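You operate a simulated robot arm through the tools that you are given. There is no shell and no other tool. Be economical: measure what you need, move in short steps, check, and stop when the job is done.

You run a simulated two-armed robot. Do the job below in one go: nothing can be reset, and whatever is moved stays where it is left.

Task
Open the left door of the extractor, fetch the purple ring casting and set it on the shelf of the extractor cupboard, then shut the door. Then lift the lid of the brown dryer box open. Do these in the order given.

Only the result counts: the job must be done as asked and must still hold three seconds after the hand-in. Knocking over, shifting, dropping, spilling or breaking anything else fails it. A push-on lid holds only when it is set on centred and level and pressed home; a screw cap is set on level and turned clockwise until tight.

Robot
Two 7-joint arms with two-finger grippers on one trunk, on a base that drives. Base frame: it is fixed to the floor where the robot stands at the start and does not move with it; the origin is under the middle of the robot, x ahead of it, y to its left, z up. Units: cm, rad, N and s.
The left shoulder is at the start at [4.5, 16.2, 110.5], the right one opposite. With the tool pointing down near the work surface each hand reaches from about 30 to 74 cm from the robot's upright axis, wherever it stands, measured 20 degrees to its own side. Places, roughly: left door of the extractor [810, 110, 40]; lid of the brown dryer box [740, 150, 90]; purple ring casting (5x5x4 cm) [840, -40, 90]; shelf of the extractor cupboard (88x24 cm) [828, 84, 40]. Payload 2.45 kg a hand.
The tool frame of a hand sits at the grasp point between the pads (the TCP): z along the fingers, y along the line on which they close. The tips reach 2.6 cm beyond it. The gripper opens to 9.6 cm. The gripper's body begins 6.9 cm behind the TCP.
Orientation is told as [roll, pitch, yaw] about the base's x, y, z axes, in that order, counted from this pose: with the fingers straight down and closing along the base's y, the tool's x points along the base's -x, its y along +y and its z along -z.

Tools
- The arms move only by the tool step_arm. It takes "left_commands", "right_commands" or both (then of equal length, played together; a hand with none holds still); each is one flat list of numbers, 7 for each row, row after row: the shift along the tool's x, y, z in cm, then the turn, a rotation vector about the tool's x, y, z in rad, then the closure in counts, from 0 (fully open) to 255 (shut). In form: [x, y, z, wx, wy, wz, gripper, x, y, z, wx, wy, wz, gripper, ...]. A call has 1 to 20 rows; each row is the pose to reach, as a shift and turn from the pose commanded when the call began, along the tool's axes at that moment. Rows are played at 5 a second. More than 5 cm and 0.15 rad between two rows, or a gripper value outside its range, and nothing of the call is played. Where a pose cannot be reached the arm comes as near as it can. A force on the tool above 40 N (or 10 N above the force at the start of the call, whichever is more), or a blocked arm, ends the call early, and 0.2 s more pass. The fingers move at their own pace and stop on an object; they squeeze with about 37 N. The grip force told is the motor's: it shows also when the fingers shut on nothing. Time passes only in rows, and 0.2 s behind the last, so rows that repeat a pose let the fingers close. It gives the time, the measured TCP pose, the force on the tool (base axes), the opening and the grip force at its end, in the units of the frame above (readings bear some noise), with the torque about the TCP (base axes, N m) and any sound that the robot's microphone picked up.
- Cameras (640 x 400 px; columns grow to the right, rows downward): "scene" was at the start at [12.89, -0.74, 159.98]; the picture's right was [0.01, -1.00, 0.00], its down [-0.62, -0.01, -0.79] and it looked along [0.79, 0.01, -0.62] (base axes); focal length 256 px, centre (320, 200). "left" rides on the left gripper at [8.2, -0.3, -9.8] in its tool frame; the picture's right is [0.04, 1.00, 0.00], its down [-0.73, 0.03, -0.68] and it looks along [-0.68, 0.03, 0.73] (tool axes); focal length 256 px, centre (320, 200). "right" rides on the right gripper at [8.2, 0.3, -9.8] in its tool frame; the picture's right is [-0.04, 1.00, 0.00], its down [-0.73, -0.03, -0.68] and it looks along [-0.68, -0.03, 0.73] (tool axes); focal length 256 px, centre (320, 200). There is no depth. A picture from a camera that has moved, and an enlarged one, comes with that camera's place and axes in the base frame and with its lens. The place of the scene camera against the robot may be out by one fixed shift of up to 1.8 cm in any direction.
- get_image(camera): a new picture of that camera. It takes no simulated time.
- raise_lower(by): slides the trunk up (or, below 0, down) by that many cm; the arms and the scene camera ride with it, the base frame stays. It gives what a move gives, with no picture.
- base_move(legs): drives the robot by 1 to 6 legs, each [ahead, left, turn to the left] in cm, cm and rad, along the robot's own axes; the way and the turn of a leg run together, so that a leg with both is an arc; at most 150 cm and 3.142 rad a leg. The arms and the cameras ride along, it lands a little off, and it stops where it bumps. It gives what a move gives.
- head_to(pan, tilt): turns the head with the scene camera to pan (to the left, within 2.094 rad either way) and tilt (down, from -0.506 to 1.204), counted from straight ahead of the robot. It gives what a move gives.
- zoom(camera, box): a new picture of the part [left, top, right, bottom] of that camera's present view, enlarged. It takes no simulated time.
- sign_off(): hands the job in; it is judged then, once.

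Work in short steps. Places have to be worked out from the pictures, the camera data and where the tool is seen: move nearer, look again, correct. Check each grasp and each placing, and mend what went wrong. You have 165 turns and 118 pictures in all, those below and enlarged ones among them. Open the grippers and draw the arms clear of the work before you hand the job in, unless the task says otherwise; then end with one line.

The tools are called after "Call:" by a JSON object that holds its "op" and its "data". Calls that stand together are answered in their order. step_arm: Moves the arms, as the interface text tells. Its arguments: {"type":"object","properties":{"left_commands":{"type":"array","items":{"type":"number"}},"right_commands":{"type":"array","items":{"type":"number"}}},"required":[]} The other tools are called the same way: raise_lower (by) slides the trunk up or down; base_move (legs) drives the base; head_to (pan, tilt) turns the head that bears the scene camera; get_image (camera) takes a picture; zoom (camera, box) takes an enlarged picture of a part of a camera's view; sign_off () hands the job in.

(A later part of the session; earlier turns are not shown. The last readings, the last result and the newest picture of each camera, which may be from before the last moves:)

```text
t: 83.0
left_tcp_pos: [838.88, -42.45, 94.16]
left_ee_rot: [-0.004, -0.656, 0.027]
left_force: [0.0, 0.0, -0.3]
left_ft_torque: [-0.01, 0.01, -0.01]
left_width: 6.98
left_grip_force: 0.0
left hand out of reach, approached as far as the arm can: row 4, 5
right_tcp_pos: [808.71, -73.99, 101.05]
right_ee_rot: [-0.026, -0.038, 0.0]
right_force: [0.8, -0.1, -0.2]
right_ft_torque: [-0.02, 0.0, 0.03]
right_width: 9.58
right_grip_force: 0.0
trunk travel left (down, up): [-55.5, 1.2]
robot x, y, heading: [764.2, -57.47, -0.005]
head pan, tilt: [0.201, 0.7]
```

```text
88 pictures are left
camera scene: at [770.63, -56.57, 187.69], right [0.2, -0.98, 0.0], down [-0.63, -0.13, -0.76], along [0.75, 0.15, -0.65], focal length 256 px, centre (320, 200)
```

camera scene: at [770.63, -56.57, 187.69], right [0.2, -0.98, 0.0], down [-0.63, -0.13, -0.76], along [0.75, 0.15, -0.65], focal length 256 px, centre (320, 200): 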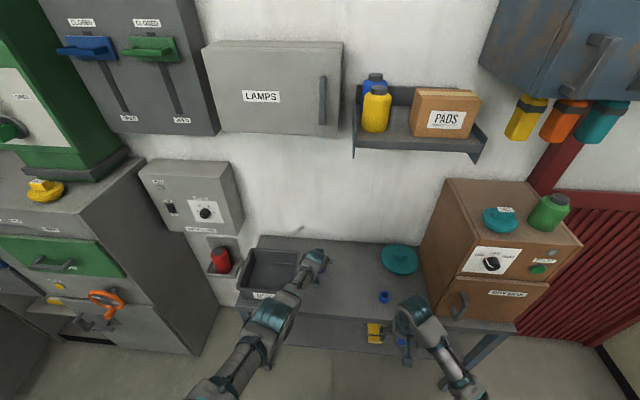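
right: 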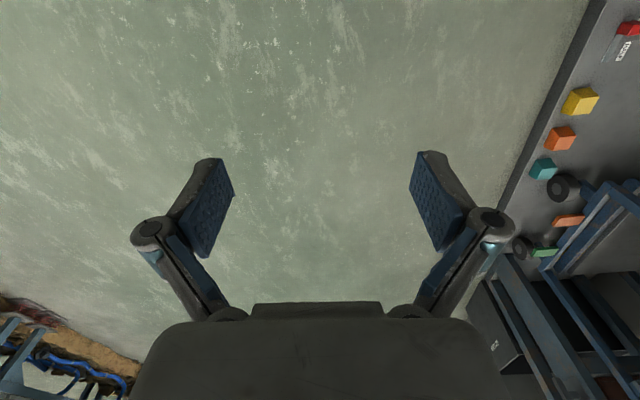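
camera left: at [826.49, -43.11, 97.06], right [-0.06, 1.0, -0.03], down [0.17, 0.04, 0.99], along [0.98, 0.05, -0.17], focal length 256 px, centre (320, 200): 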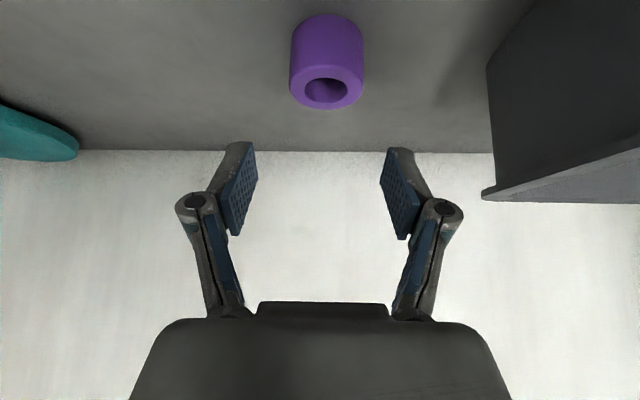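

Ring is centred at (839.3, -42.4). The arm is at its reach limit downward, so I lower with the trunk by 5 cm.

Call:
{"op": "raise_lower", "data": {"by": -5}}

Call:
{"op": "get_image", "data": {"camera": "left"}}

```text
t: 83.9
left_tcp_pos: [838.74, -42.33, 89.28]
left_ee_rot: [-0.001, -0.654, 0.026]
left_force: [0.7, -0.1, 0.0]
left_ft_torque: [-0.04, 0.0, -0.02]
left_width: 6.98
left_grip_force: 0.1
right_tcp_pos: [808.62, -73.86, 96.29]
right_ee_rot: [-0.027, -0.039, 0.003]
right_force: [0.6, 0.0, 0.3]
right_ft_torque: [-0.01, -0.02, 0.0]
right_width: 9.61
right_grip_force: 0.1
trunk travel left (down, up): [-50.5, 6.2]
robot x, y, heading: [764.38, -57.57, -0.006]
head pan, tilt: [0.201, 0.7]
```

```text
87 pictures are left
camera left: at [826.42, -43.0, 92.09], right [-0.06, 1.0, -0.03], down [0.17, 0.04, 0.99], along [0.98, 0.05, -0.17], focal length 256 px, centre (320, 200)
```

left: 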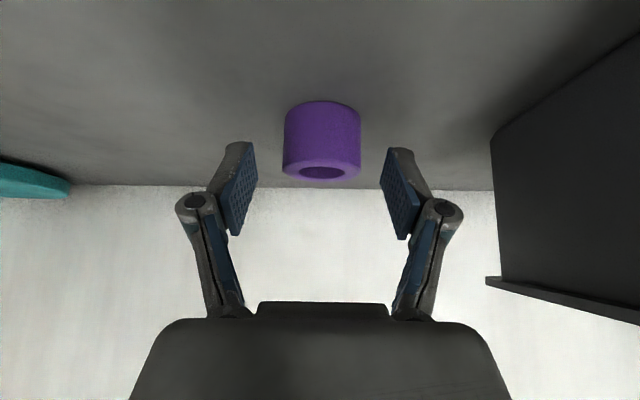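

Ring spans z≈85.3–89.2 and lies between the fingers. Lower another 1.1 cm and close.

Call:
{"op": "raise_lower", "data": {"by": -1.1}}

Call:
{"op": "step_arm", "data": {"left_commands": [0, 0, 0, 0, 0, 0, 255, 0, 0, 0, 0, 0, 0, 255, 0, 0, 0, 0, 0, 0, 255]}}

Call:
{"op": "get_image", "data": {"camera": "left"}}

```text
t: 84.5
left_tcp_pos: [838.67, -42.28, 87.99]
left_ee_rot: [-0.003, -0.653, 0.026]
left_force: [-0.7, 0.2, 0.6]
left_ft_torque: [0.04, 0.0, 0.0]
left_width: 6.99
left_grip_force: 0.1
right_tcp_pos: [808.74, -73.98, 95.08]
right_ee_rot: [-0.025, -0.038, 0.0]
right_force: [-0.3, -0.2, -0.9]
right_ft_torque: [0.02, -0.03, 0.02]
right_width: 9.59
right_grip_force: 0.2
trunk travel left (down, up): [-49.4, 7.3]
robot x, y, heading: [764.15, -57.06, -0.006]
head pan, tilt: [0.201, 0.7]
```

```text
t: 85.3
left_tcp_pos: [838.76, -42.41, 88.14]
left_ee_rot: [-0.004, -0.656, 0.025]
left_force: [-0.1, 1.2, 2.5]
left_ft_torque: [-0.1, -0.06, 0.05]
left_width: 4.29
left_grip_force: 37.4
right_tcp_pos: [808.67, -74.04, 95.03]
right_ee_rot: [-0.027, -0.038, -0.001]
right_force: [-1.1, 1.4, -0.4]
right_ft_torque: [0.02, 0.02, -0.06]
right_width: 9.59
right_grip_force: 0.2
trunk travel left (down, up): [-49.4, 7.3]
robot x, y, heading: [764.24, -57.63, -0.002]
head pan, tilt: [0.201, 0.7]
```

```text
86 pictures are left
camera left: at [826.39, -43.0, 91.01], right [-0.06, 1.0, -0.03], down [0.17, 0.04, 0.99], along [0.98, 0.05, -0.17], focal length 256 px, centre (320, 200)
```

left: 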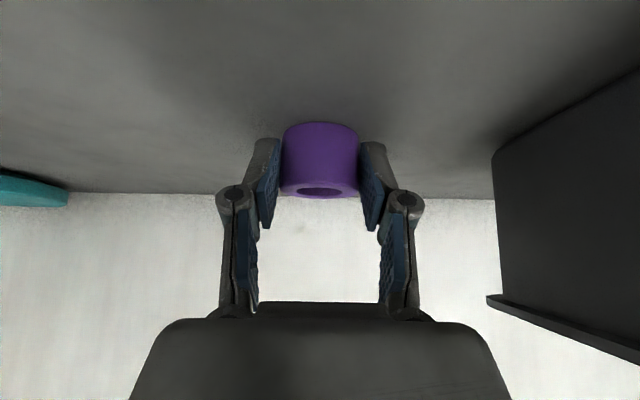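

Held (4.3 cm). Lift with the trunk 6 cm, then back off with the base and check.

Call:
{"op": "raise_lower", "data": {"by": 7}}

Call:
{"op": "base_move", "data": {"legs": [[-60, 0, 0]]}}

Call:
{"op": "get_image", "data": {"camera": "left"}}

```text
t: 86.3
left_tcp_pos: [838.77, -42.45, 95.03]
left_ee_rot: [-0.003, -0.651, 0.026]
left_force: [0.5, -0.3, -0.5]
left_ft_torque: [-0.01, 0.02, 0.03]
left_width: 4.3
left_grip_force: 36.9
right_tcp_pos: [808.85, -73.96, 102.02]
right_ee_rot: [-0.027, -0.036, -0.001]
right_force: [0.8, 0.7, 0.2]
right_ft_torque: [0.0, 0.03, 0.0]
right_width: 9.63
right_grip_force: 0.1
trunk travel left (down, up): [-56.4, 0.3]
robot x, y, heading: [763.95, -57.02, -0.001]
head pan, tilt: [0.201, 0.7]
```

```text
t: 89.7
left_tcp_pos: [780.41, -42.23, 95.14]
left_ee_rot: [-0.003, -0.653, 0.024]
left_force: [0.9, 1.1, -0.7]
left_ft_torque: [-0.03, 0.03, 0.03]
left_width: 4.27
left_grip_force: 37.2
right_tcp_pos: [750.29, -73.78, 101.92]
right_ee_rot: [-0.026, -0.037, -0.001]
right_force: [0.5, 0.1, 0.2]
right_ft_torque: [0.02, -0.01, 0.04]
right_width: 9.57
right_grip_force: 0.1
trunk travel left (down, up): [-56.4, 0.3]
robot x, y, heading: [705.71, -56.81, -0.005]
head pan, tilt: [0.201, 0.7]
```

```text
85 pictures are left
camera left: at [768.11, -42.81, 97.84], right [-0.06, 1.0, -0.03], down [0.17, 0.04, 0.98], along [0.98, 0.05, -0.17], focal length 256 px, centre (320, 200)
```

left: 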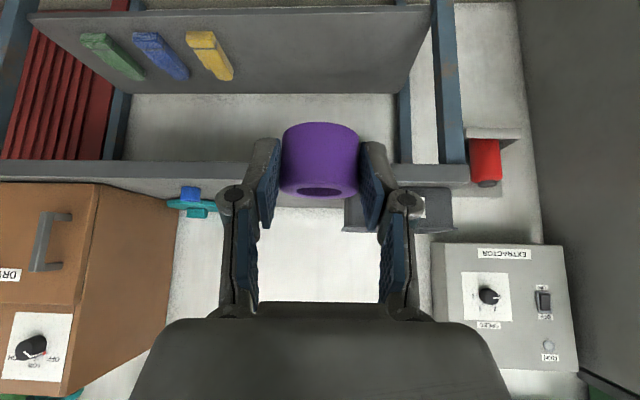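

Ring held firmly. I drive left to the cupboard and lower the trunk, then look into the shelf.

Call:
{"op": "base_move", "data": {"legs": [[0, 120, 0.005]]}}

Call:
{"op": "raise_lower", "data": {"by": -38}}

Call:
{"op": "head_to", "data": {"pan": 0.3, "tilt": 0.75}}

Call:
{"op": "get_image", "data": {"camera": "scene"}}

Call:
{"op": "get_image", "data": {"camera": "left"}}

```text
t: 95.8
left_tcp_pos: [782.47, 75.87, 95.17]
left_ee_rot: [0.001, -0.657, 0.002]
left_force: [-0.4, -0.6, -0.8]
left_ft_torque: [0.01, 0.03, -0.02]
left_width: 4.27
left_grip_force: 36.7
right_tcp_pos: [751.33, 45.0, 102.14]
right_ee_rot: [-0.021, -0.041, -0.021]
right_force: [0.2, 0.6, 0.5]
right_ft_torque: [0.01, -0.02, 0.0]
right_width: 9.6
right_grip_force: 0.1
trunk travel left (down, up): [-56.4, 0.3]
robot x, y, heading: [707.26, 62.47, -0.031]
head pan, tilt: [0.201, 0.7]
```

```text
t: 99.4
left_tcp_pos: [782.13, 76.36, 57.62]
left_ee_rot: [-0.004, -0.66, 0.005]
left_force: [0.2, -0.2, -0.7]
left_ft_torque: [-0.01, 0.0, 0.01]
left_width: 4.28
left_grip_force: 37.2
right_tcp_pos: [750.95, 45.44, 64.51]
right_ee_rot: [-0.025, -0.047, -0.021]
right_force: [0.2, 0.3, -0.8]
right_ft_torque: [0.0, 0.02, 0.02]
right_width: 9.6
right_grip_force: 0.1
trunk travel left (down, up): [-18.4, 38.3]
robot x, y, heading: [707.45, 62.92, -0.027]
head pan, tilt: [0.201, 0.7]
```

```text
t: 100.1
left_tcp_pos: [782.16, 76.34, 57.36]
left_ee_rot: [-0.004, -0.662, 0.005]
left_force: [-0.2, -0.6, -0.9]
left_ft_torque: [0.0, 0.01, -0.03]
left_width: 4.29
left_grip_force: 36.7
right_tcp_pos: [751.03, 45.36, 64.43]
right_ee_rot: [-0.027, -0.046, -0.021]
right_force: [-0.5, 0.4, -0.6]
right_ft_torque: [0.02, -0.02, 0.0]
right_width: 9.59
right_grip_force: 0.1
trunk travel left (down, up): [-18.4, 38.3]
robot x, y, heading: [707.38, 63.21, -0.022]
head pan, tilt: [0.3, 0.75]
```

```text
84 pictures are left
camera scene: at [727.21, 64.03, 149.56], right [0.27, -0.96, 0.0], down [-0.66, -0.18, -0.73], along [0.7, 0.2, -0.69], focal length 256 px, centre (320, 200)
```

scene: 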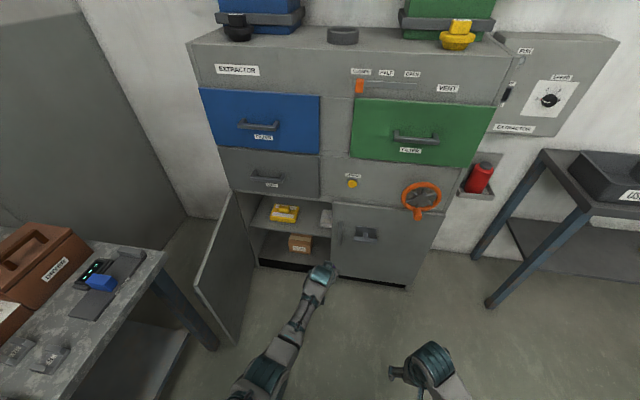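

```text
83 pictures are left
camera left: at [769.84, 75.95, 60.2], right [-0.03, 1.0, -0.03], down [0.16, 0.03, 0.99], along [0.99, 0.03, -0.16], focal length 256 px, centre (320, 200)
```

left: 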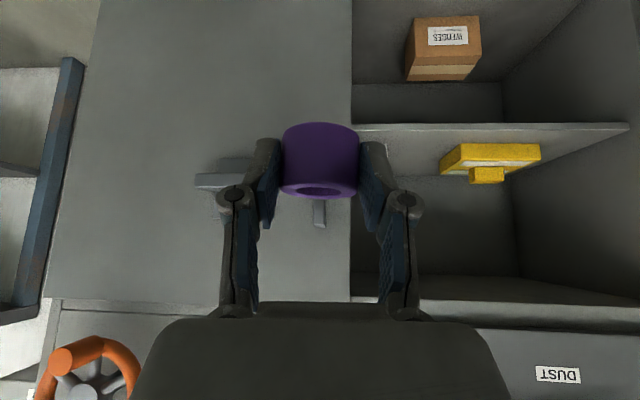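

Shelf is at z≈39, yellow box at y≈103–124, and something whitish near y≈87. I zoom in to see the free space.

Call:
{"op": "zoom", "data": {"camera": "scene", "box": [220, 180, 380, 280]}}

```text
4.00 times, centred on (300, 230) of scene
camera zoom: at [727.21, 64.03, 149.56], right [0.27, -0.96, 0.0], down [-0.66, -0.18, -0.73], along [0.7, 0.2, -0.69], focal length 1024 px, centre (400, 80)
```

zoom: 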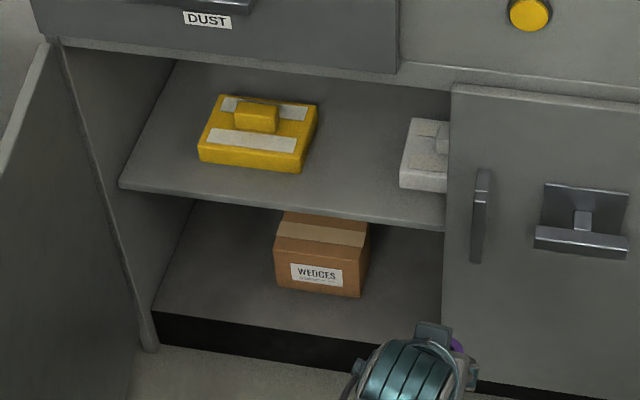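

Free gap on the shelf is y≈90–104.6; I aim for the ring at y≈97, x≈823. First shift the base left 17 cm and look from the left camera.

Call:
{"op": "base_move", "data": {"legs": [[0, 17, 0.02]]}}

Call:
{"op": "get_image", "data": {"camera": "left"}}

```text
t: 101.5
left_tcp_pos: [782.07, 94.83, 57.47]
left_ee_rot: [-0.001, -0.659, 0.024]
left_force: [0.2, 0.2, -0.5]
left_ft_torque: [0.07, 0.05, -0.03]
left_width: 4.28
left_grip_force: 37.6
right_tcp_pos: [751.54, 63.3, 64.37]
right_ee_rot: [-0.022, -0.045, 0.0]
right_force: [0.3, -1.4, 0.1]
right_ft_torque: [-0.01, -0.04, -0.03]
right_width: 9.6
right_grip_force: 0.0
trunk travel left (down, up): [-18.4, 38.3]
robot x, y, heading: [707.48, 80.15, 0.001]
head pan, tilt: [0.3, 0.75]
```

```text
81 pictures are left
camera left: at [769.8, 94.18, 60.22], right [-0.06, 1.0, -0.03], down [0.16, 0.03, 0.99], along [0.98, 0.05, -0.17], focal length 256 px, centre (320, 200)
```

left: 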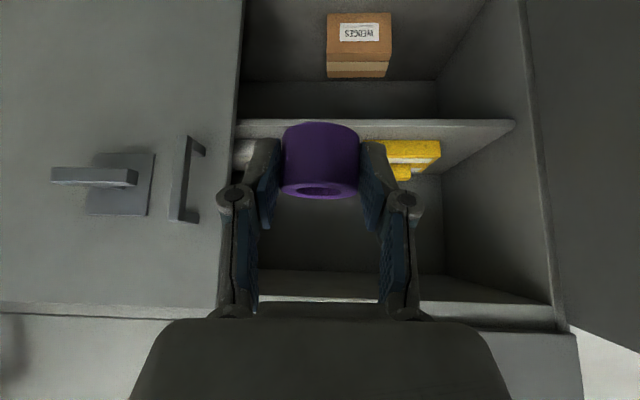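

Lower to TCP z≈49 with the trunk and drive ahead 33 cm into the opening, then check.

Call:
{"op": "raise_lower", "data": {"by": -8}}

Call:
{"op": "step_arm", "data": {"left_commands": [0, 1.5, 0, 0, 0, 0, 255, 0, 2.6, 0, 0, 0, 0, 255]}}

Call:
{"op": "base_move", "data": {"legs": [[20, 0, 0]]}}

Call:
{"op": "get_image", "data": {"camera": "left"}}

Call:
{"op": "get_image", "data": {"camera": "scene"}}

```text
t: 102.7
left_tcp_pos: [781.9, 95.32, 49.92]
left_ee_rot: [-0.014, -0.663, 0.033]
left_force: [-0.2, -0.3, 0.0]
left_ft_torque: [-0.03, 0.03, 0.02]
left_width: 4.28
left_grip_force: 36.6
right_tcp_pos: [751.34, 63.85, 56.92]
right_ee_rot: [-0.033, -0.052, 0.0]
right_force: [0.9, -0.2, -0.1]
right_ft_torque: [-0.03, -0.01, -0.01]
right_width: 9.61
right_grip_force: 0.0
trunk travel left (down, up): [-10.4, 46.3]
robot x, y, heading: [707.91, 80.23, -0.004]
head pan, tilt: [0.3, 0.75]
```

```text
t: 103.3
left_tcp_pos: [781.79, 98.2, 49.57]
left_ee_rot: [-0.014, -0.663, 0.036]
left_force: [-0.4, 0.1, -1.6]
left_ft_torque: [-0.03, 0.02, 0.0]
left_width: 4.26
left_grip_force: 37.0
right_tcp_pos: [751.39, 64.11, 56.74]
right_ee_rot: [-0.033, -0.049, 0.0]
right_force: [0.8, -0.5, 0.0]
right_ft_torque: [0.02, 0.01, 0.04]
right_width: 9.6
right_grip_force: 0.1
trunk travel left (down, up): [-10.4, 46.3]
robot x, y, heading: [707.56, 80.04, -0.004]
head pan, tilt: [0.3, 0.75]
```

```text
t: 104.9
left_tcp_pos: [802.4, 97.79, 49.55]
left_ee_rot: [-0.01, -0.662, 0.031]
left_force: [0.5, -0.2, -0.7]
left_ft_torque: [0.0, 0.02, -0.04]
left_width: 4.26
left_grip_force: 36.7
right_tcp_pos: [771.86, 63.84, 56.67]
right_ee_rot: [-0.03, -0.047, 0.001]
right_force: [-0.2, 0.5, 0.2]
right_ft_torque: [-0.01, 0.01, 0.0]
right_width: 9.59
right_grip_force: 0.1
trunk travel left (down, up): [-10.4, 46.3]
robot x, y, heading: [728.45, 80.07, -0.009]
head pan, tilt: [0.3, 0.75]
```

```text
80 pictures are left
camera left: at [790.1, 97.24, 52.31], right [-0.06, 1.0, -0.03], down [0.16, 0.04, 0.99], along [0.99, 0.05, -0.16], focal length 256 px, centre (320, 200)
```

left: 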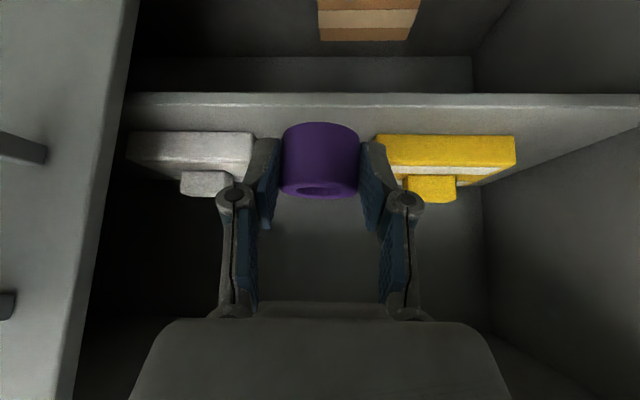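

```text
79 pictures are left
camera scene: at [756.87, 81.65, 140.02], right [0.29, -0.96, 0.0], down [-0.66, -0.2, -0.73], along [0.69, 0.21, -0.69], focal length 256 px, centre (320, 200)
```

scene: 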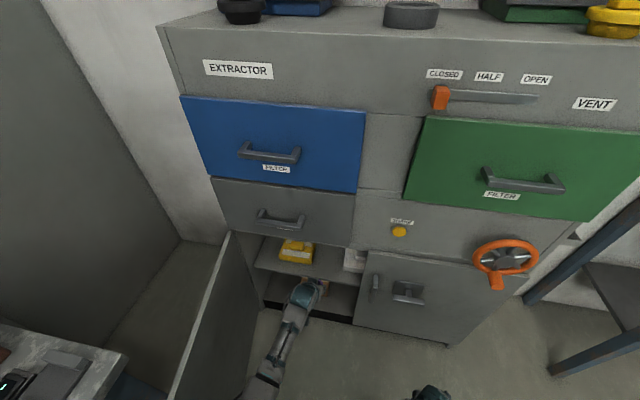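

The ring is centred between the white and yellow boxes. Drive ahead 18.5 cm more.

Call:
{"op": "base_move", "data": {"legs": [[18, 0, 0.008]]}}

Call:
{"op": "get_image", "data": {"camera": "left"}}

Call:
{"op": "get_image", "data": {"camera": "scene"}}

```text
t: 106.6
left_tcp_pos: [818.48, 98.03, 48.99]
left_ee_rot: [-0.007, -0.65, 0.036]
left_force: [-0.2, 0.4, -1.0]
left_ft_torque: [-0.01, 0.03, 0.02]
left_width: 4.3
left_grip_force: 36.4
right_tcp_pos: [789.19, 63.97, 57.5]
right_ee_rot: [-0.03, -0.068, 0.006]
right_force: [-0.1, -0.3, -0.5]
right_ft_torque: [-0.03, 0.0, -0.02]
right_width: 9.6
right_grip_force: 0.1
trunk travel left (down, up): [-10.4, 46.3]
robot x, y, heading: [746.46, 79.8, 0.009]
head pan, tilt: [0.3, 0.75]
stopped in leg 1: the robot was blocked; the commanded pose is now the measured one
```

```text
78 pictures are left
camera left: at [806.15, 97.4, 51.92], right [-0.06, 1.0, -0.03], down [0.17, 0.04, 0.98], along [0.98, 0.05, -0.18], focal length 256 px, centre (320, 200)
```

left: 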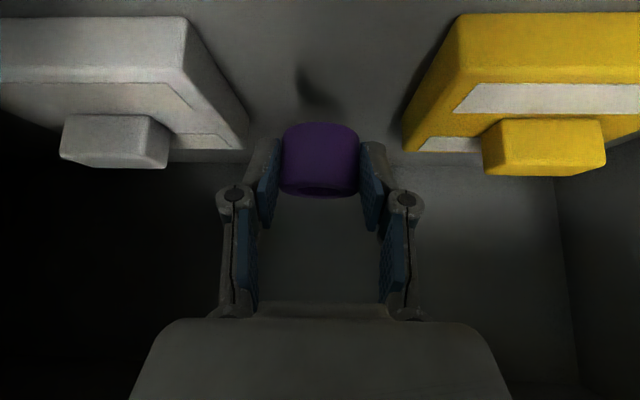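

```text
77 pictures are left
camera scene: at [774.67, 81.64, 140.1], right [0.3, -0.95, 0.0], down [-0.65, -0.2, -0.73], along [0.69, 0.22, -0.69], focal length 256 px, centre (320, 200)
```

scene: 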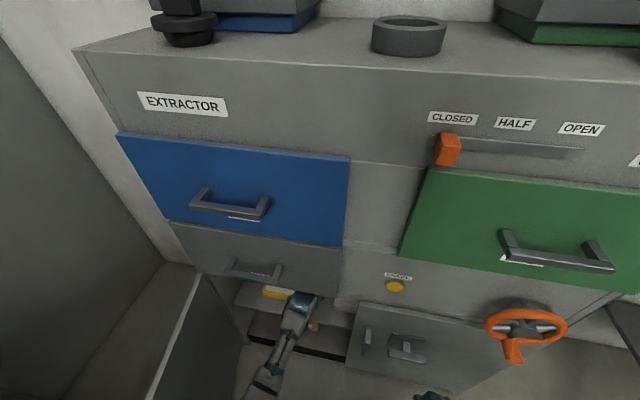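

The advance was stopped slightly early (wrist near the drawer face), but the ring at x≈819 is already over the shelf (edge ≈813). I lower by trunk 3 cm and check force.

Call:
{"op": "raise_lower", "data": {"by": -3}}

Call:
{"op": "get_image", "data": {"camera": "left"}}

```text
t: 107.3
left_tcp_pos: [818.5, 98.04, 46.3]
left_ee_rot: [-0.008, -0.654, 0.032]
left_force: [0.7, -0.1, -0.2]
left_ft_torque: [-0.04, 0.05, 0.01]
left_width: 4.24
left_grip_force: 37.4
right_tcp_pos: [789.13, 63.96, 54.56]
right_ee_rot: [-0.028, -0.065, 0.007]
right_force: [0.2, 0.8, 0.2]
right_ft_torque: [0.0, 0.01, 0.0]
right_width: 9.61
right_grip_force: 0.0
trunk travel left (down, up): [-7.4, 49.3]
robot x, y, heading: [746.68, 79.8, 0.005]
head pan, tilt: [0.3, 0.75]
```

```text
76 pictures are left
camera left: at [806.27, 97.38, 49.11], right [-0.06, 1.0, -0.03], down [0.17, 0.04, 0.98], along [0.98, 0.05, -0.17], focal length 256 px, centre (320, 200)
```

left: 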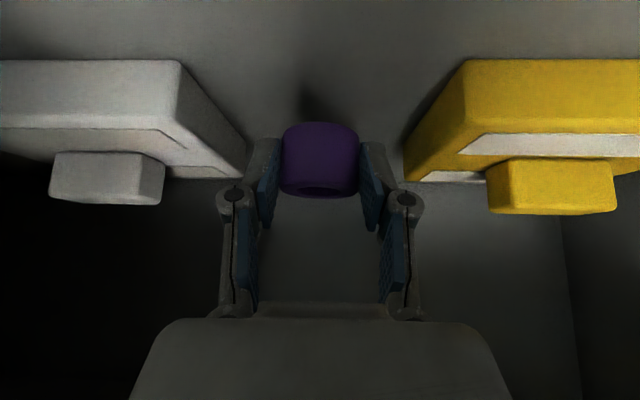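

Shelf top ≈40.2, gap y 90.9–104.8. Lower 2.8 cm more.

Call:
{"op": "raise_lower", "data": {"by": -2.9}}

Call:
{"op": "get_image", "data": {"camera": "left"}}

```text
t: 108.1
left_tcp_pos: [818.63, 98.18, 43.1]
left_ee_rot: [-0.006, -0.652, 0.033]
left_force: [0.5, 0.1, 5.0]
left_ft_torque: [-0.05, -0.17, 0.02]
left_width: 4.24
left_grip_force: 37.1
right_tcp_pos: [789.11, 63.81, 51.42]
right_ee_rot: [-0.03, -0.065, 0.006]
right_force: [-0.8, 0.1, 0.0]
right_ft_torque: [0.01, 0.02, -0.01]
right_width: 9.6
right_grip_force: 0.1
trunk travel left (down, up): [-4.5, 52.2]
robot x, y, heading: [746.07, 80.05, -0.002]
head pan, tilt: [0.3, 0.75]
```

```text
75 pictures are left
camera left: at [806.26, 97.38, 46.05], right [-0.06, 1.0, -0.03], down [0.17, 0.04, 0.98], along [0.98, 0.05, -0.17], focal length 256 px, centre (320, 200)
```

left: 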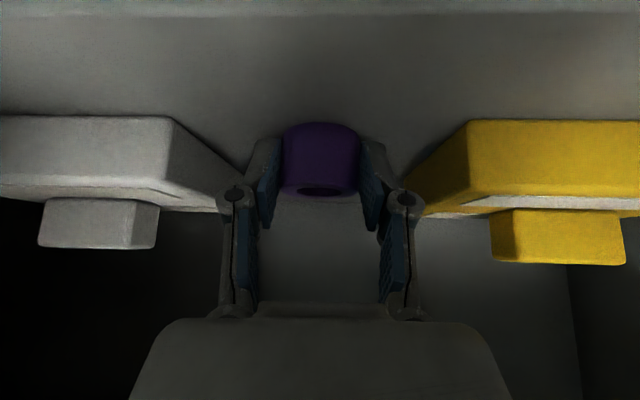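

Contact force 5 N: the ring rests on the shelf. Open to 7 cm and look.

Call:
{"op": "step_arm", "data": {"left_commands": [0, 0, 0, 0, 0, 0, 110, 0, 0, 0, 0, 0, 0, 69, 0, 0, 0, 0, 0, 0, 69]}}

Call:
{"op": "get_image", "data": {"camera": "left"}}

```text
t: 108.9
left_tcp_pos: [818.53, 98.12, 43.11]
left_ee_rot: [-0.01, -0.651, 0.033]
left_force: [0.1, 0.1, -0.5]
left_ft_torque: [0.0, -0.01, -0.04]
left_width: 7.02
left_grip_force: 0.0
right_tcp_pos: [789.19, 63.86, 51.41]
right_ee_rot: [-0.029, -0.063, 0.008]
right_force: [-0.6, -0.6, 0.0]
right_ft_torque: [-0.02, -0.01, -0.02]
right_width: 9.62
right_grip_force: 0.1
trunk travel left (down, up): [-4.5, 52.2]
robot x, y, heading: [746.34, 80.09, 0.003]
head pan, tilt: [0.3, 0.75]
```

```text
74 pictures are left
camera left: at [806.26, 97.39, 46.01], right [-0.06, 1.0, -0.03], down [0.17, 0.04, 0.98], along [0.98, 0.05, -0.17], focal length 256 px, centre (320, 200)
```

left: 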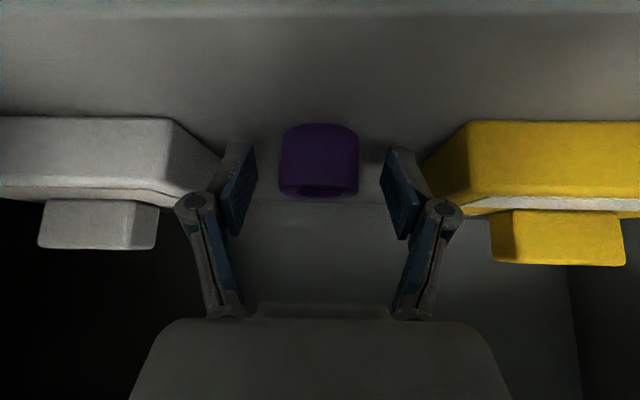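

The ring stands free. Lift 2 cm, then back straight out.

Call:
{"op": "raise_lower", "data": {"by": 2}}

Call:
{"op": "base_move", "data": {"legs": [[-38, 0, 0]]}}

Call:
{"op": "get_image", "data": {"camera": "scene"}}

Call:
{"op": "get_image", "data": {"camera": "left"}}

```text
t: 109.6
left_tcp_pos: [818.6, 98.18, 44.93]
left_ee_rot: [-0.006, -0.649, 0.035]
left_force: [0.0, 0.6, 0.0]
left_ft_torque: [0.0, -0.01, 0.0]
left_width: 6.98
left_grip_force: 0.0
right_tcp_pos: [789.14, 63.93, 53.42]
right_ee_rot: [-0.03, -0.062, 0.006]
right_force: [-0.6, 0.2, -1.1]
right_ft_torque: [0.0, 0.01, 0.02]
right_width: 9.58
right_grip_force: 0.0
trunk travel left (down, up): [-6.5, 50.2]
robot x, y, heading: [746.53, 80.22, 0.002]
head pan, tilt: [0.3, 0.75]
```

```text
t: 111.9
left_tcp_pos: [781.03, 97.81, 45.11]
left_ee_rot: [-0.008, -0.651, 0.032]
left_force: [0.6, -0.3, 1.1]
left_ft_torque: [0.02, 0.02, 0.0]
left_width: 6.98
left_grip_force: 0.1
right_tcp_pos: [751.58, 63.63, 53.57]
right_ee_rot: [-0.029, -0.064, 0.006]
right_force: [0.1, 0.0, -0.3]
right_ft_torque: [0.0, -0.01, 0.0]
right_width: 9.6
right_grip_force: 0.1
trunk travel left (down, up): [-6.5, 50.2]
robot x, y, heading: [708.84, 79.91, 0.0]
head pan, tilt: [0.3, 0.75]
```

```text
73 pictures are left
camera scene: at [741.95, 81.47, 134.93], right [0.3, -0.95, 0.0], down [-0.66, -0.2, -0.73], along [0.69, 0.22, -0.69], focal length 256 px, centre (320, 200)
```

scene: 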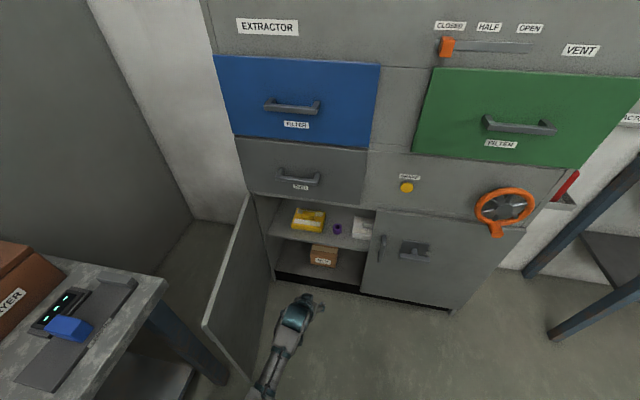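

```text
72 pictures are left
camera left: at [768.72, 97.18, 48.07], right [-0.06, 1.0, -0.03], down [0.17, 0.04, 0.98], along [0.98, 0.05, -0.17], focal length 256 px, centre (320, 200)
```

left: 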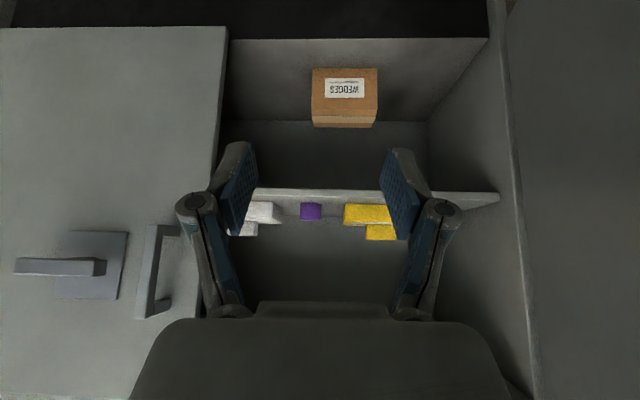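

The ring sits well on the shelf. To shut the door I'll pinch its top edge from above, clear of the bench, and swing it. First raise the trunk 42 cm and bring the left tool to pointing down.

Call:
{"op": "raise_lower", "data": {"by": 42}}

Call:
{"op": "step_arm", "data": {"left_commands": [0, 0, 0, 0, 0.13, 0, 0, 0, 0, 0, 0, 0.26, 0, 0, 0, 0, 0, 0, 0.39, 0, 0, 0, 0, 0, 0, 0.52, 0, 0, 0, 0, 0, 0, 0.65, 0, 0]}}

Call:
{"op": "head_to", "data": {"pan": 0.5, "tilt": 0.9}}

Call:
{"op": "get_image", "data": {"camera": "scene"}}

Call:
{"op": "get_image", "data": {"camera": "left"}}

```text
refused: 42 is not a number from -40 to 40
```

```text
t: 113.1
left_tcp_pos: [780.84, 97.94, 45.5]
left_ee_rot: [-0.007, -0.003, 0.026]
left_force: [-0.4, 0.2, -0.8]
left_ft_torque: [-0.02, 0.01, -0.03]
left_width: 9.6
left_grip_force: 0.1
right_tcp_pos: [751.39, 63.71, 53.79]
right_ee_rot: [-0.03, -0.067, 0.005]
right_force: [0.5, -0.2, 0.2]
right_ft_torque: [0.02, 0.01, 0.04]
right_width: 9.59
right_grip_force: 0.0
trunk travel left (down, up): [-6.5, 50.2]
robot x, y, heading: [708.69, 80.26, 0.001]
head pan, tilt: [0.3, 0.75]
```

```text
t: 113.9
left_tcp_pos: [780.99, 97.92, 45.63]
left_ee_rot: [-0.006, -0.007, 0.026]
left_force: [-0.6, 0.4, 0.5]
left_ft_torque: [0.02, 0.02, -0.02]
left_width: 9.63
left_grip_force: 0.1
right_tcp_pos: [751.33, 63.75, 53.63]
right_ee_rot: [-0.031, -0.067, 0.006]
right_force: [-0.3, -1.0, -0.5]
right_ft_torque: [0.02, 0.01, 0.03]
right_width: 9.62
right_grip_force: 0.1
trunk travel left (down, up): [-6.5, 50.2]
robot x, y, heading: [708.92, 80.09, -0.005]
head pan, tilt: [0.499, 0.901]
```

```text
71 pictures are left
camera scene: at [740.81, 82.62, 133.71], right [0.48, -0.88, 0.0], down [-0.69, -0.37, -0.62], along [0.54, 0.3, -0.79], focal length 256 px, centre (320, 200)
```

scene: 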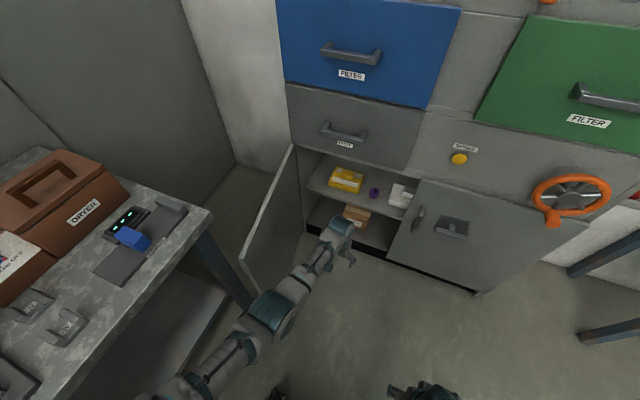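

```text
70 pictures are left
camera left: at [772.92, 97.37, 55.28], right [-0.07, 1.0, -0.01], down [0.73, 0.05, 0.68], along [0.68, 0.04, -0.73], focal length 256 px, centre (320, 200)
```

left: 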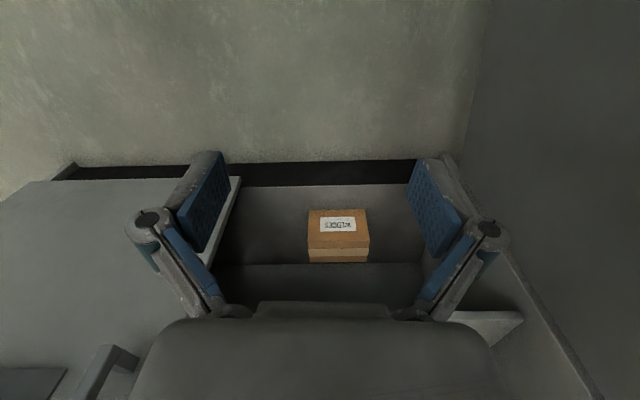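

Dryer box is visible on the bench ("DRYER" label). Raise the trunk 38 cm, shift left 7 cm, and place the left hand above the door's top edge at about (768.6, 119) with yaw 0.27.

Call:
{"op": "raise_lower", "data": {"by": 38}}

Call:
{"op": "base_move", "data": {"legs": [[0, 6, 0]]}}

Call:
{"op": "step_arm", "data": {"left_commands": [2.5, 2.4, 0, 0, 0, -0.05, 0, 5, 4.8, 0, 0, 0, -0.1, 0, 7.5, 7.2, 0, 0, 0, -0.15, 0, 9.8, 9.6, 0, 0, 0, -0.2, 0, 12.2, 12, 0, 0, 0, -0.25, 0]}}

Call:
{"op": "get_image", "data": {"camera": "scene"}}

Call:
{"op": "get_image", "data": {"camera": "left"}}

```text
t: 117.5
left_tcp_pos: [785.3, 97.81, 110.77]
left_ee_rot: [-0.019, -0.39, 0.028]
left_force: [0.1, 0.5, -0.2]
left_ft_torque: [0.0, -0.01, 0.02]
left_width: 9.62
left_grip_force: 0.1
right_tcp_pos: [751.3, 63.62, 91.68]
right_ee_rot: [-0.03, -0.068, 0.004]
right_force: [0.3, 0.4, 0.0]
right_ft_torque: [0.0, 0.0, 0.0]
right_width: 9.61
right_grip_force: 0.1
trunk travel left (down, up): [-44.5, 12.2]
robot x, y, heading: [708.84, 79.74, 0.005]
head pan, tilt: [0.499, 0.901]
```

```text
t: 118.5
left_tcp_pos: [785.02, 101.44, 111.35]
left_ee_rot: [-0.001, -0.395, 0.019]
left_force: [1.8, -1.7, 0.0]
left_ft_torque: [0.08, 0.0, 0.04]
left_width: 9.57
left_grip_force: 0.1
right_tcp_pos: [751.25, 67.49, 91.59]
right_ee_rot: [-0.019, -0.07, 0.002]
right_force: [-0.1, -0.8, -1.3]
right_ft_torque: [0.07, -0.01, -0.01]
right_width: 9.59
right_grip_force: 0.0
trunk travel left (down, up): [-44.5, 12.2]
robot x, y, heading: [708.65, 85.24, -0.002]
head pan, tilt: [0.499, 0.901]
```

```text
t: 119.9
left_tcp_pos: [772.88, 115.73, 106.31]
left_ee_rot: [-0.132, -0.379, 0.301]
left_force: [-0.1, 1.0, -0.5]
left_ft_torque: [-0.17, -0.06, -0.06]
left_width: 9.59
left_grip_force: 0.0
right_tcp_pos: [750.78, 69.96, 92.24]
right_ee_rot: [-0.045, -0.077, 0.004]
right_force: [0.4, 1.6, 0.4]
right_ft_torque: [-0.12, -0.02, -0.02]
right_width: 9.59
right_grip_force: 0.0
trunk travel left (down, up): [-44.5, 12.2]
robot x, y, heading: [709.12, 85.19, 0.003]
head pan, tilt: [0.499, 0.901]
stopped in row 5 (left hand): the arm was blocked; the commanded pose is now the measured one
```

```text
69 pictures are left
camera scene: at [714.01, 89.19, 175.08], right [0.48, -0.88, 0.0], down [-0.69, -0.38, -0.62], along [0.54, 0.29, -0.79], focal length 256 px, centre (320, 200)
```

scene: 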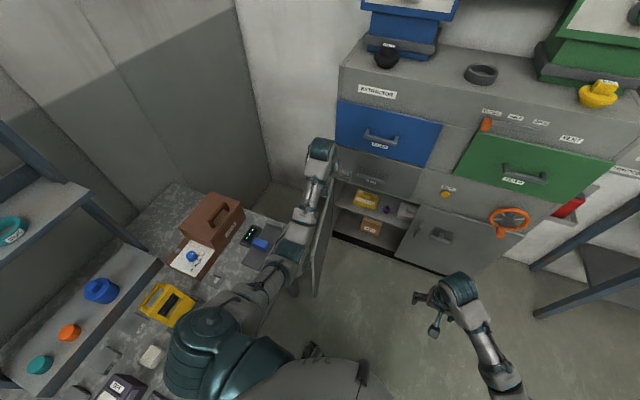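

```text
68 pictures are left
camera left: at [762.02, 113.32, 112.41], right [-0.28, 0.95, -0.14], down [0.38, 0.24, 0.89], along [0.88, 0.2, -0.43], focal length 256 px, centre (320, 200)
```

left: 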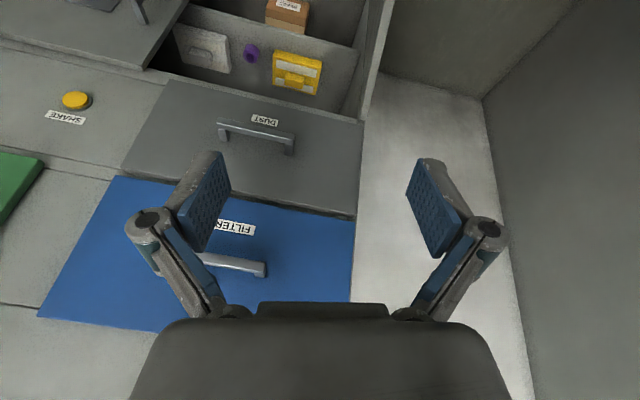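

The arm was deflected during the raise and is now blocked, so something (elbow vs bench) is touching. I look down at the left side before moving.

Call:
{"op": "head_to", "data": {"pan": 1.0, "tilt": 1.1}}

Call:
{"op": "get_image", "data": {"camera": "scene"}}

```text
t: 120.8
left_tcp_pos: [772.88, 116.15, 106.35]
left_ee_rot: [-0.134, -0.38, 0.3]
left_force: [-0.5, 1.4, -0.1]
left_ft_torque: [-0.08, -0.03, -0.02]
left_width: 9.59
left_grip_force: 0.1
right_tcp_pos: [750.87, 70.23, 92.2]
right_ee_rot: [-0.045, -0.077, 0.005]
right_force: [0.9, 0.5, 0.4]
right_ft_torque: [-0.11, 0.01, 0.01]
right_width: 9.59
right_grip_force: 0.0
trunk travel left (down, up): [-44.5, 12.2]
robot x, y, heading: [708.62, 85.28, 0.001]
head pan, tilt: [1.0, 1.1]
```

```text
67 pictures are left
camera scene: at [710.78, 91.8, 173.67], right [0.84, -0.54, 0.0], down [-0.48, -0.75, -0.44], along [0.24, 0.37, -0.9], focal length 256 px, centre (320, 200)
```

scene: 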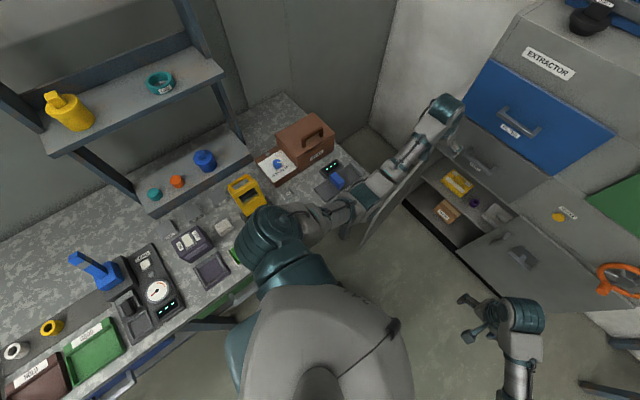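

Nothing on the bench has moved. I shift the base right 18 cm to free the elbow, then I'll face the door at an angle instead.

Call:
{"op": "base_move", "data": {"legs": [[0, -18, 0]]}}

Call:
{"op": "step_arm", "data": {"left_commands": [0, -3, 0, 0, 0.12, 0.05, 0, 0, -6, 0, 0.03, 0.24, 0.1, 0, 0, -9, 0, 0.05, 0.36, 0.15, 0, 0, -12, 0, 0.05, 0.37, 0.2, 0, 0, -15, 0, 0.05, 0.38, 0.26, 0]}}

Call:
{"op": "get_image", "data": {"camera": "scene"}}

```text
t: 122.3
left_tcp_pos: [772.85, 94.64, 106.91]
left_ee_rot: [-0.111, -0.386, 0.285]
left_force: [0.2, 0.0, 0.2]
left_ft_torque: [0.05, 0.01, 0.02]
left_width: 9.57
left_grip_force: 0.1
right_tcp_pos: [750.72, 49.12, 91.91]
right_ee_rot: [-0.024, -0.076, 0.002]
right_force: [0.5, -0.1, 0.5]
right_ft_torque: [0.05, 0.0, -0.02]
right_width: 9.62
right_grip_force: 0.2
trunk travel left (down, up): [-44.5, 12.2]
robot x, y, heading: [708.56, 66.82, 0.0]
head pan, tilt: [1.0, 1.1]
```

```text
t: 123.5
left_tcp_pos: [776.08, 79.74, 108.61]
left_ee_rot: [-0.093, -0.035, -0.018]
left_force: [0.2, -0.1, -0.3]
left_ft_torque: [0.04, 0.04, 0.0]
left_width: 9.58
left_grip_force: 0.1
right_tcp_pos: [750.45, 48.74, 91.82]
right_ee_rot: [-0.02, -0.076, 0.0]
right_force: [0.9, 0.0, -0.5]
right_ft_torque: [-0.01, -0.03, 0.01]
right_width: 9.61
right_grip_force: 0.2
trunk travel left (down, up): [-44.5, 12.2]
robot x, y, heading: [708.55, 66.63, -0.001]
head pan, tilt: [1.0, 1.1]
```

```text
66 pictures are left
camera scene: at [710.8, 69.65, 173.77], right [0.84, -0.54, -0.01], down [-0.48, -0.75, -0.46], along [0.24, 0.39, -0.89], focal length 256 px, centre (320, 200)
```

scene: 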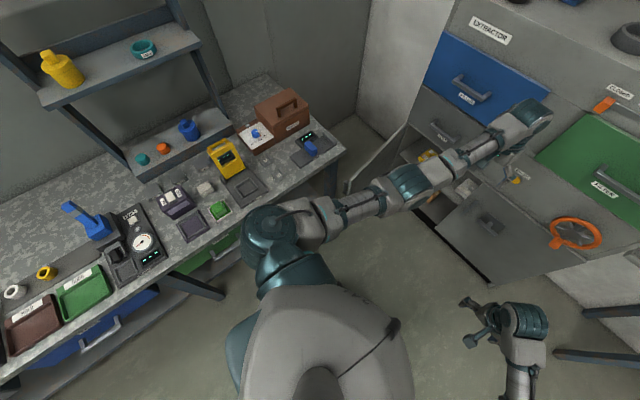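

Now I drive ahead 11 cm and turn left 0.6 rad; the hand should come over the door's top edge.

Call:
{"op": "base_move", "data": {"legs": [[11.5, 1.4, 0], [0, 0, 0.6]]}}

Call:
{"op": "head_to", "data": {"pan": 0.2, "tilt": 0.95}}

Call:
{"op": "get_image", "data": {"camera": "scene"}}

Call:
{"op": "get_image", "data": {"camera": "left"}}

```text
t: 126.4
left_tcp_pos: [768.18, 117.41, 108.7]
left_ee_rot: [-0.099, -0.036, 0.589]
left_force: [0.7, 0.6, 0.2]
left_ft_torque: [0.01, 0.0, 0.01]
left_width: 9.59
left_grip_force: 0.0
right_tcp_pos: [764.77, 77.44, 92.05]
right_ee_rot: [-0.025, -0.078, 0.603]
right_force: [0.2, -0.4, -0.3]
right_ft_torque: [0.04, 0.01, 0.02]
right_width: 9.56
right_grip_force: 0.1
trunk travel left (down, up): [-44.5, 12.2]
robot x, y, heading: [720.75, 67.81, 0.606]
head pan, tilt: [1.0, 1.1]
```

```text
t: 127.6
left_tcp_pos: [767.97, 117.35, 108.77]
left_ee_rot: [-0.098, -0.039, 0.587]
left_force: [0.0, 0.3, 0.4]
left_ft_torque: [-0.01, 0.03, 0.01]
left_width: 9.6
left_grip_force: 0.0
right_tcp_pos: [764.57, 77.27, 92.09]
right_ee_rot: [-0.026, -0.079, 0.604]
right_force: [0.2, -1.0, 0.1]
right_ft_torque: [0.02, 0.02, -0.03]
right_width: 9.62
right_grip_force: 0.1
trunk travel left (down, up): [-44.5, 12.2]
robot x, y, heading: [720.84, 68.37, 0.606]
head pan, tilt: [0.201, 0.949]
```

```text
65 pictures are left
camera scene: at [724.49, 71.85, 174.74], right [0.72, -0.69, 0.0], down [-0.57, -0.59, -0.58], along [0.4, 0.42, -0.82], focal length 256 px, centre (320, 200)
```

scene: 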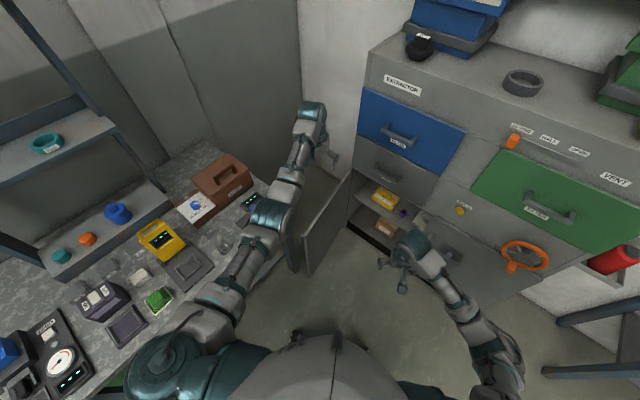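

```text
64 pictures are left
camera left: at [760.68, 113.13, 118.27], right [-0.58, 0.81, -0.1], down [0.54, 0.47, 0.7], along [0.61, 0.35, -0.71], focal length 256 px, centre (320, 200)
```

left: 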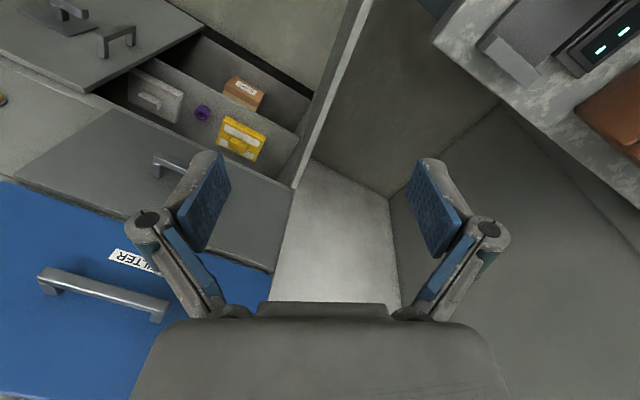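

The hand is over the door's top edge line (through (764,117.7) and (778,122.5) at z=72). I align yaw to 0.31, correct tilt and lower the trunk 29 cm.

Call:
{"op": "step_arm", "data": {"left_commands": [-0.6, 0.4, 0, -0.03, 0.01, 0.1, 0, -1.2, 0.8, 0, -0.065, 0.025, 0.2, 0, -1.9, 1.1, 0, -0.098, 0.037, 0.28, 0]}}

Call:
{"op": "raise_lower", "data": {"by": -27}}

Call:
{"op": "get_image", "data": {"camera": "left"}}

Call:
{"op": "get_image", "data": {"camera": "scene"}}

```text
t: 128.4
left_tcp_pos: [768.71, 119.31, 108.73]
left_ee_rot: [0.008, -0.014, 0.304]
left_force: [-0.2, -0.4, 0.1]
left_ft_torque: [0.0, 0.03, 0.0]
left_width: 9.62
left_grip_force: 0.1
left hand out of reach, approached as far as the arm can: row 3
right_tcp_pos: [764.59, 77.17, 92.17]
right_ee_rot: [-0.026, -0.083, 0.603]
right_force: [-0.4, -0.4, -0.5]
right_ft_torque: [-0.02, 0.0, 0.03]
right_width: 9.59
right_grip_force: 0.1
trunk travel left (down, up): [-44.5, 12.2]
robot x, y, heading: [720.77, 67.99, 0.596]
head pan, tilt: [0.201, 0.949]
```

```text
t: 131.1
left_tcp_pos: [768.46, 119.15, 78.0]
left_ee_rot: [-0.008, 0.042, 0.304]
left_force: [-0.2, -0.6, -0.7]
left_ft_torque: [-0.02, -0.01, -0.03]
left_width: 9.62
left_grip_force: 0.0
right_tcp_pos: [764.49, 77.34, 65.18]
right_ee_rot: [-0.026, -0.083, 0.604]
right_force: [-0.5, 0.6, 0.1]
right_ft_torque: [0.03, 0.01, 0.02]
right_width: 9.62
right_grip_force: 0.1
trunk travel left (down, up): [-17.5, 39.2]
robot x, y, heading: [720.86, 67.85, 0.601]
head pan, tilt: [0.201, 0.949]
```

```text
63 pictures are left
camera left: at [761.3, 116.52, 88.21], right [-0.34, 0.94, -0.01], down [0.71, 0.26, 0.65], along [0.61, 0.22, -0.76], focal length 256 px, centre (320, 200)
```

left: 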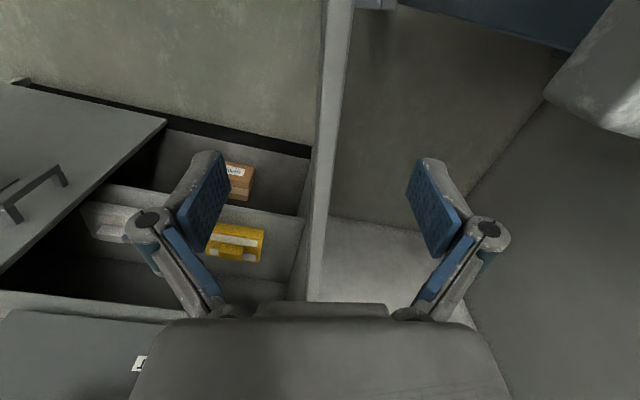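

```text
62 pictures are left
camera scene: at [735.97, 79.77, 147.02], right [0.72, -0.69, 0.0], down [-0.57, -0.59, -0.58], along [0.4, 0.42, -0.82], focal length 256 px, centre (320, 200)
```

scene: 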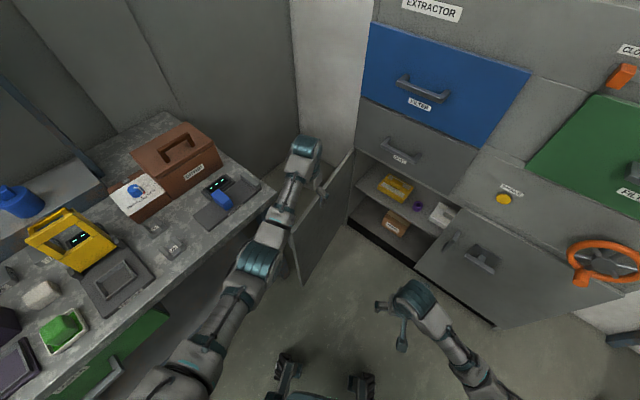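

The door top lies between the open fingers. Lower 7 cm and close.

Call:
{"op": "raise_lower", "data": {"by": -6.5}}

Call:
{"op": "step_arm", "data": {"left_commands": [0, 0, 0, 0, 0, 0, 255, 0, 0, 0, 0, 0, 0, 255, 0, 0, 0, 0, 0, 0, 255, 0, 0, 0, 0, 0, 0, 255]}}

Call:
{"op": "get_image", "data": {"camera": "left"}}

```text
t: 132.2
left_tcp_pos: [768.43, 119.03, 71.72]
left_ee_rot: [-0.009, 0.04, 0.306]
left_force: [-0.1, 0.3, 0.1]
left_ft_torque: [0.0, -0.02, 0.03]
left_width: 9.61
left_grip_force: 0.0
right_tcp_pos: [764.44, 77.29, 58.74]
right_ee_rot: [-0.025, -0.084, 0.605]
right_force: [-1.0, 0.3, 0.5]
right_ft_torque: [-0.02, -0.06, 0.03]
right_width: 9.62
right_grip_force: 0.1
trunk travel left (down, up): [-11.0, 45.7]
robot x, y, heading: [720.85, 67.72, 0.601]
head pan, tilt: [0.201, 0.949]
```

```text
t: 133.2
left_tcp_pos: [768.48, 119.12, 71.52]
left_ee_rot: [-0.009, 0.04, 0.303]
left_force: [0.2, -2.5, 3.2]
left_ft_torque: [0.01, -0.61, -1.01]
left_width: 1.56
left_grip_force: 41.9
right_tcp_pos: [764.49, 77.15, 58.79]
right_ee_rot: [-0.025, -0.082, 0.605]
right_force: [-0.8, -0.2, 0.1]
right_ft_torque: [-0.01, 0.01, -0.03]
right_width: 9.59
right_grip_force: 0.2
trunk travel left (down, up): [-11.0, 45.7]
robot x, y, heading: [720.98, 68.16, 0.602]
head pan, tilt: [0.201, 0.949]
```

```text
61 pictures are left
camera left: at [761.3, 116.46, 81.7], right [-0.34, 0.94, -0.01], down [0.71, 0.26, 0.65], along [0.61, 0.21, -0.76], focal length 256 px, centre (320, 200)
```

left: 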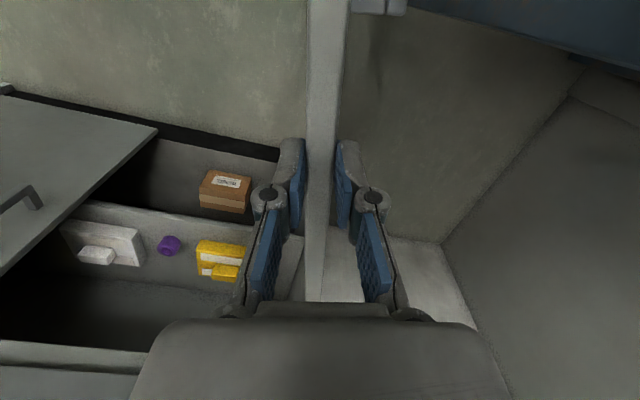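

Pinched (1.56 cm thick door). I swing it closed along its arc by about 0.5 rad.

Call:
{"op": "step_arm", "data": {"left_commands": [-0.1, -1.87, 0, 0, 0, -0.05, 255, -0.31, -3.74, 0, 0, 0, -0.1, 255, -0.62, -5.58, 0, 0, 0, -0.15, 255, -1.0, -7.41, 0, 0, 0, -0.2, 255, -1.5, -9.22, 0, 0, 0, -0.25, 255, -2.05, -10.99, 0, 0, 0, -0.3, 255, -2.72, -12.74, 0, 0, 0, -0.35, 255, -3.45, -14.46, 0, 0, 0, -0.4, 255, -4.28, -16.13, 0, 0, 0, -0.45, 255, -5.18, -17.76, 0, 0, 0, -0.5, 255]}}

Call:
{"op": "get_image", "data": {"camera": "scene"}}

```text
t: 135.3
left_tcp_pos: [778.84, 103.37, 71.55]
left_ee_rot: [0.016, 0.048, 0.806]
left_force: [-25.9, -26.2, 3.6]
left_ft_torque: [-0.71, 0.76, 0.53]
left_width: 1.61
left_grip_force: 42.0
right_tcp_pos: [764.41, 77.09, 58.68]
right_ee_rot: [-0.025, -0.083, 0.602]
right_force: [-0.4, -0.1, -0.6]
right_ft_torque: [0.02, -0.02, -0.02]
right_width: 9.61
right_grip_force: 0.0
trunk travel left (down, up): [-11.0, 45.7]
robot x, y, heading: [720.87, 68.19, 0.602]
head pan, tilt: [0.201, 0.949]
```

```text
60 pictures are left
camera scene: at [741.77, 83.18, 139.36], right [0.72, -0.69, 0.0], down [-0.57, -0.58, -0.58], along [0.4, 0.42, -0.81], focal length 256 px, centre (320, 200)
```

scene: 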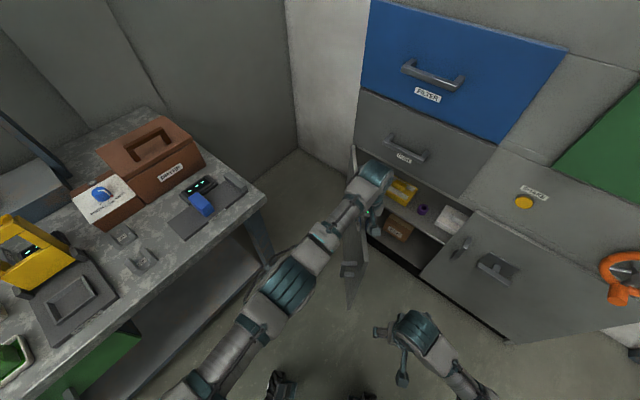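

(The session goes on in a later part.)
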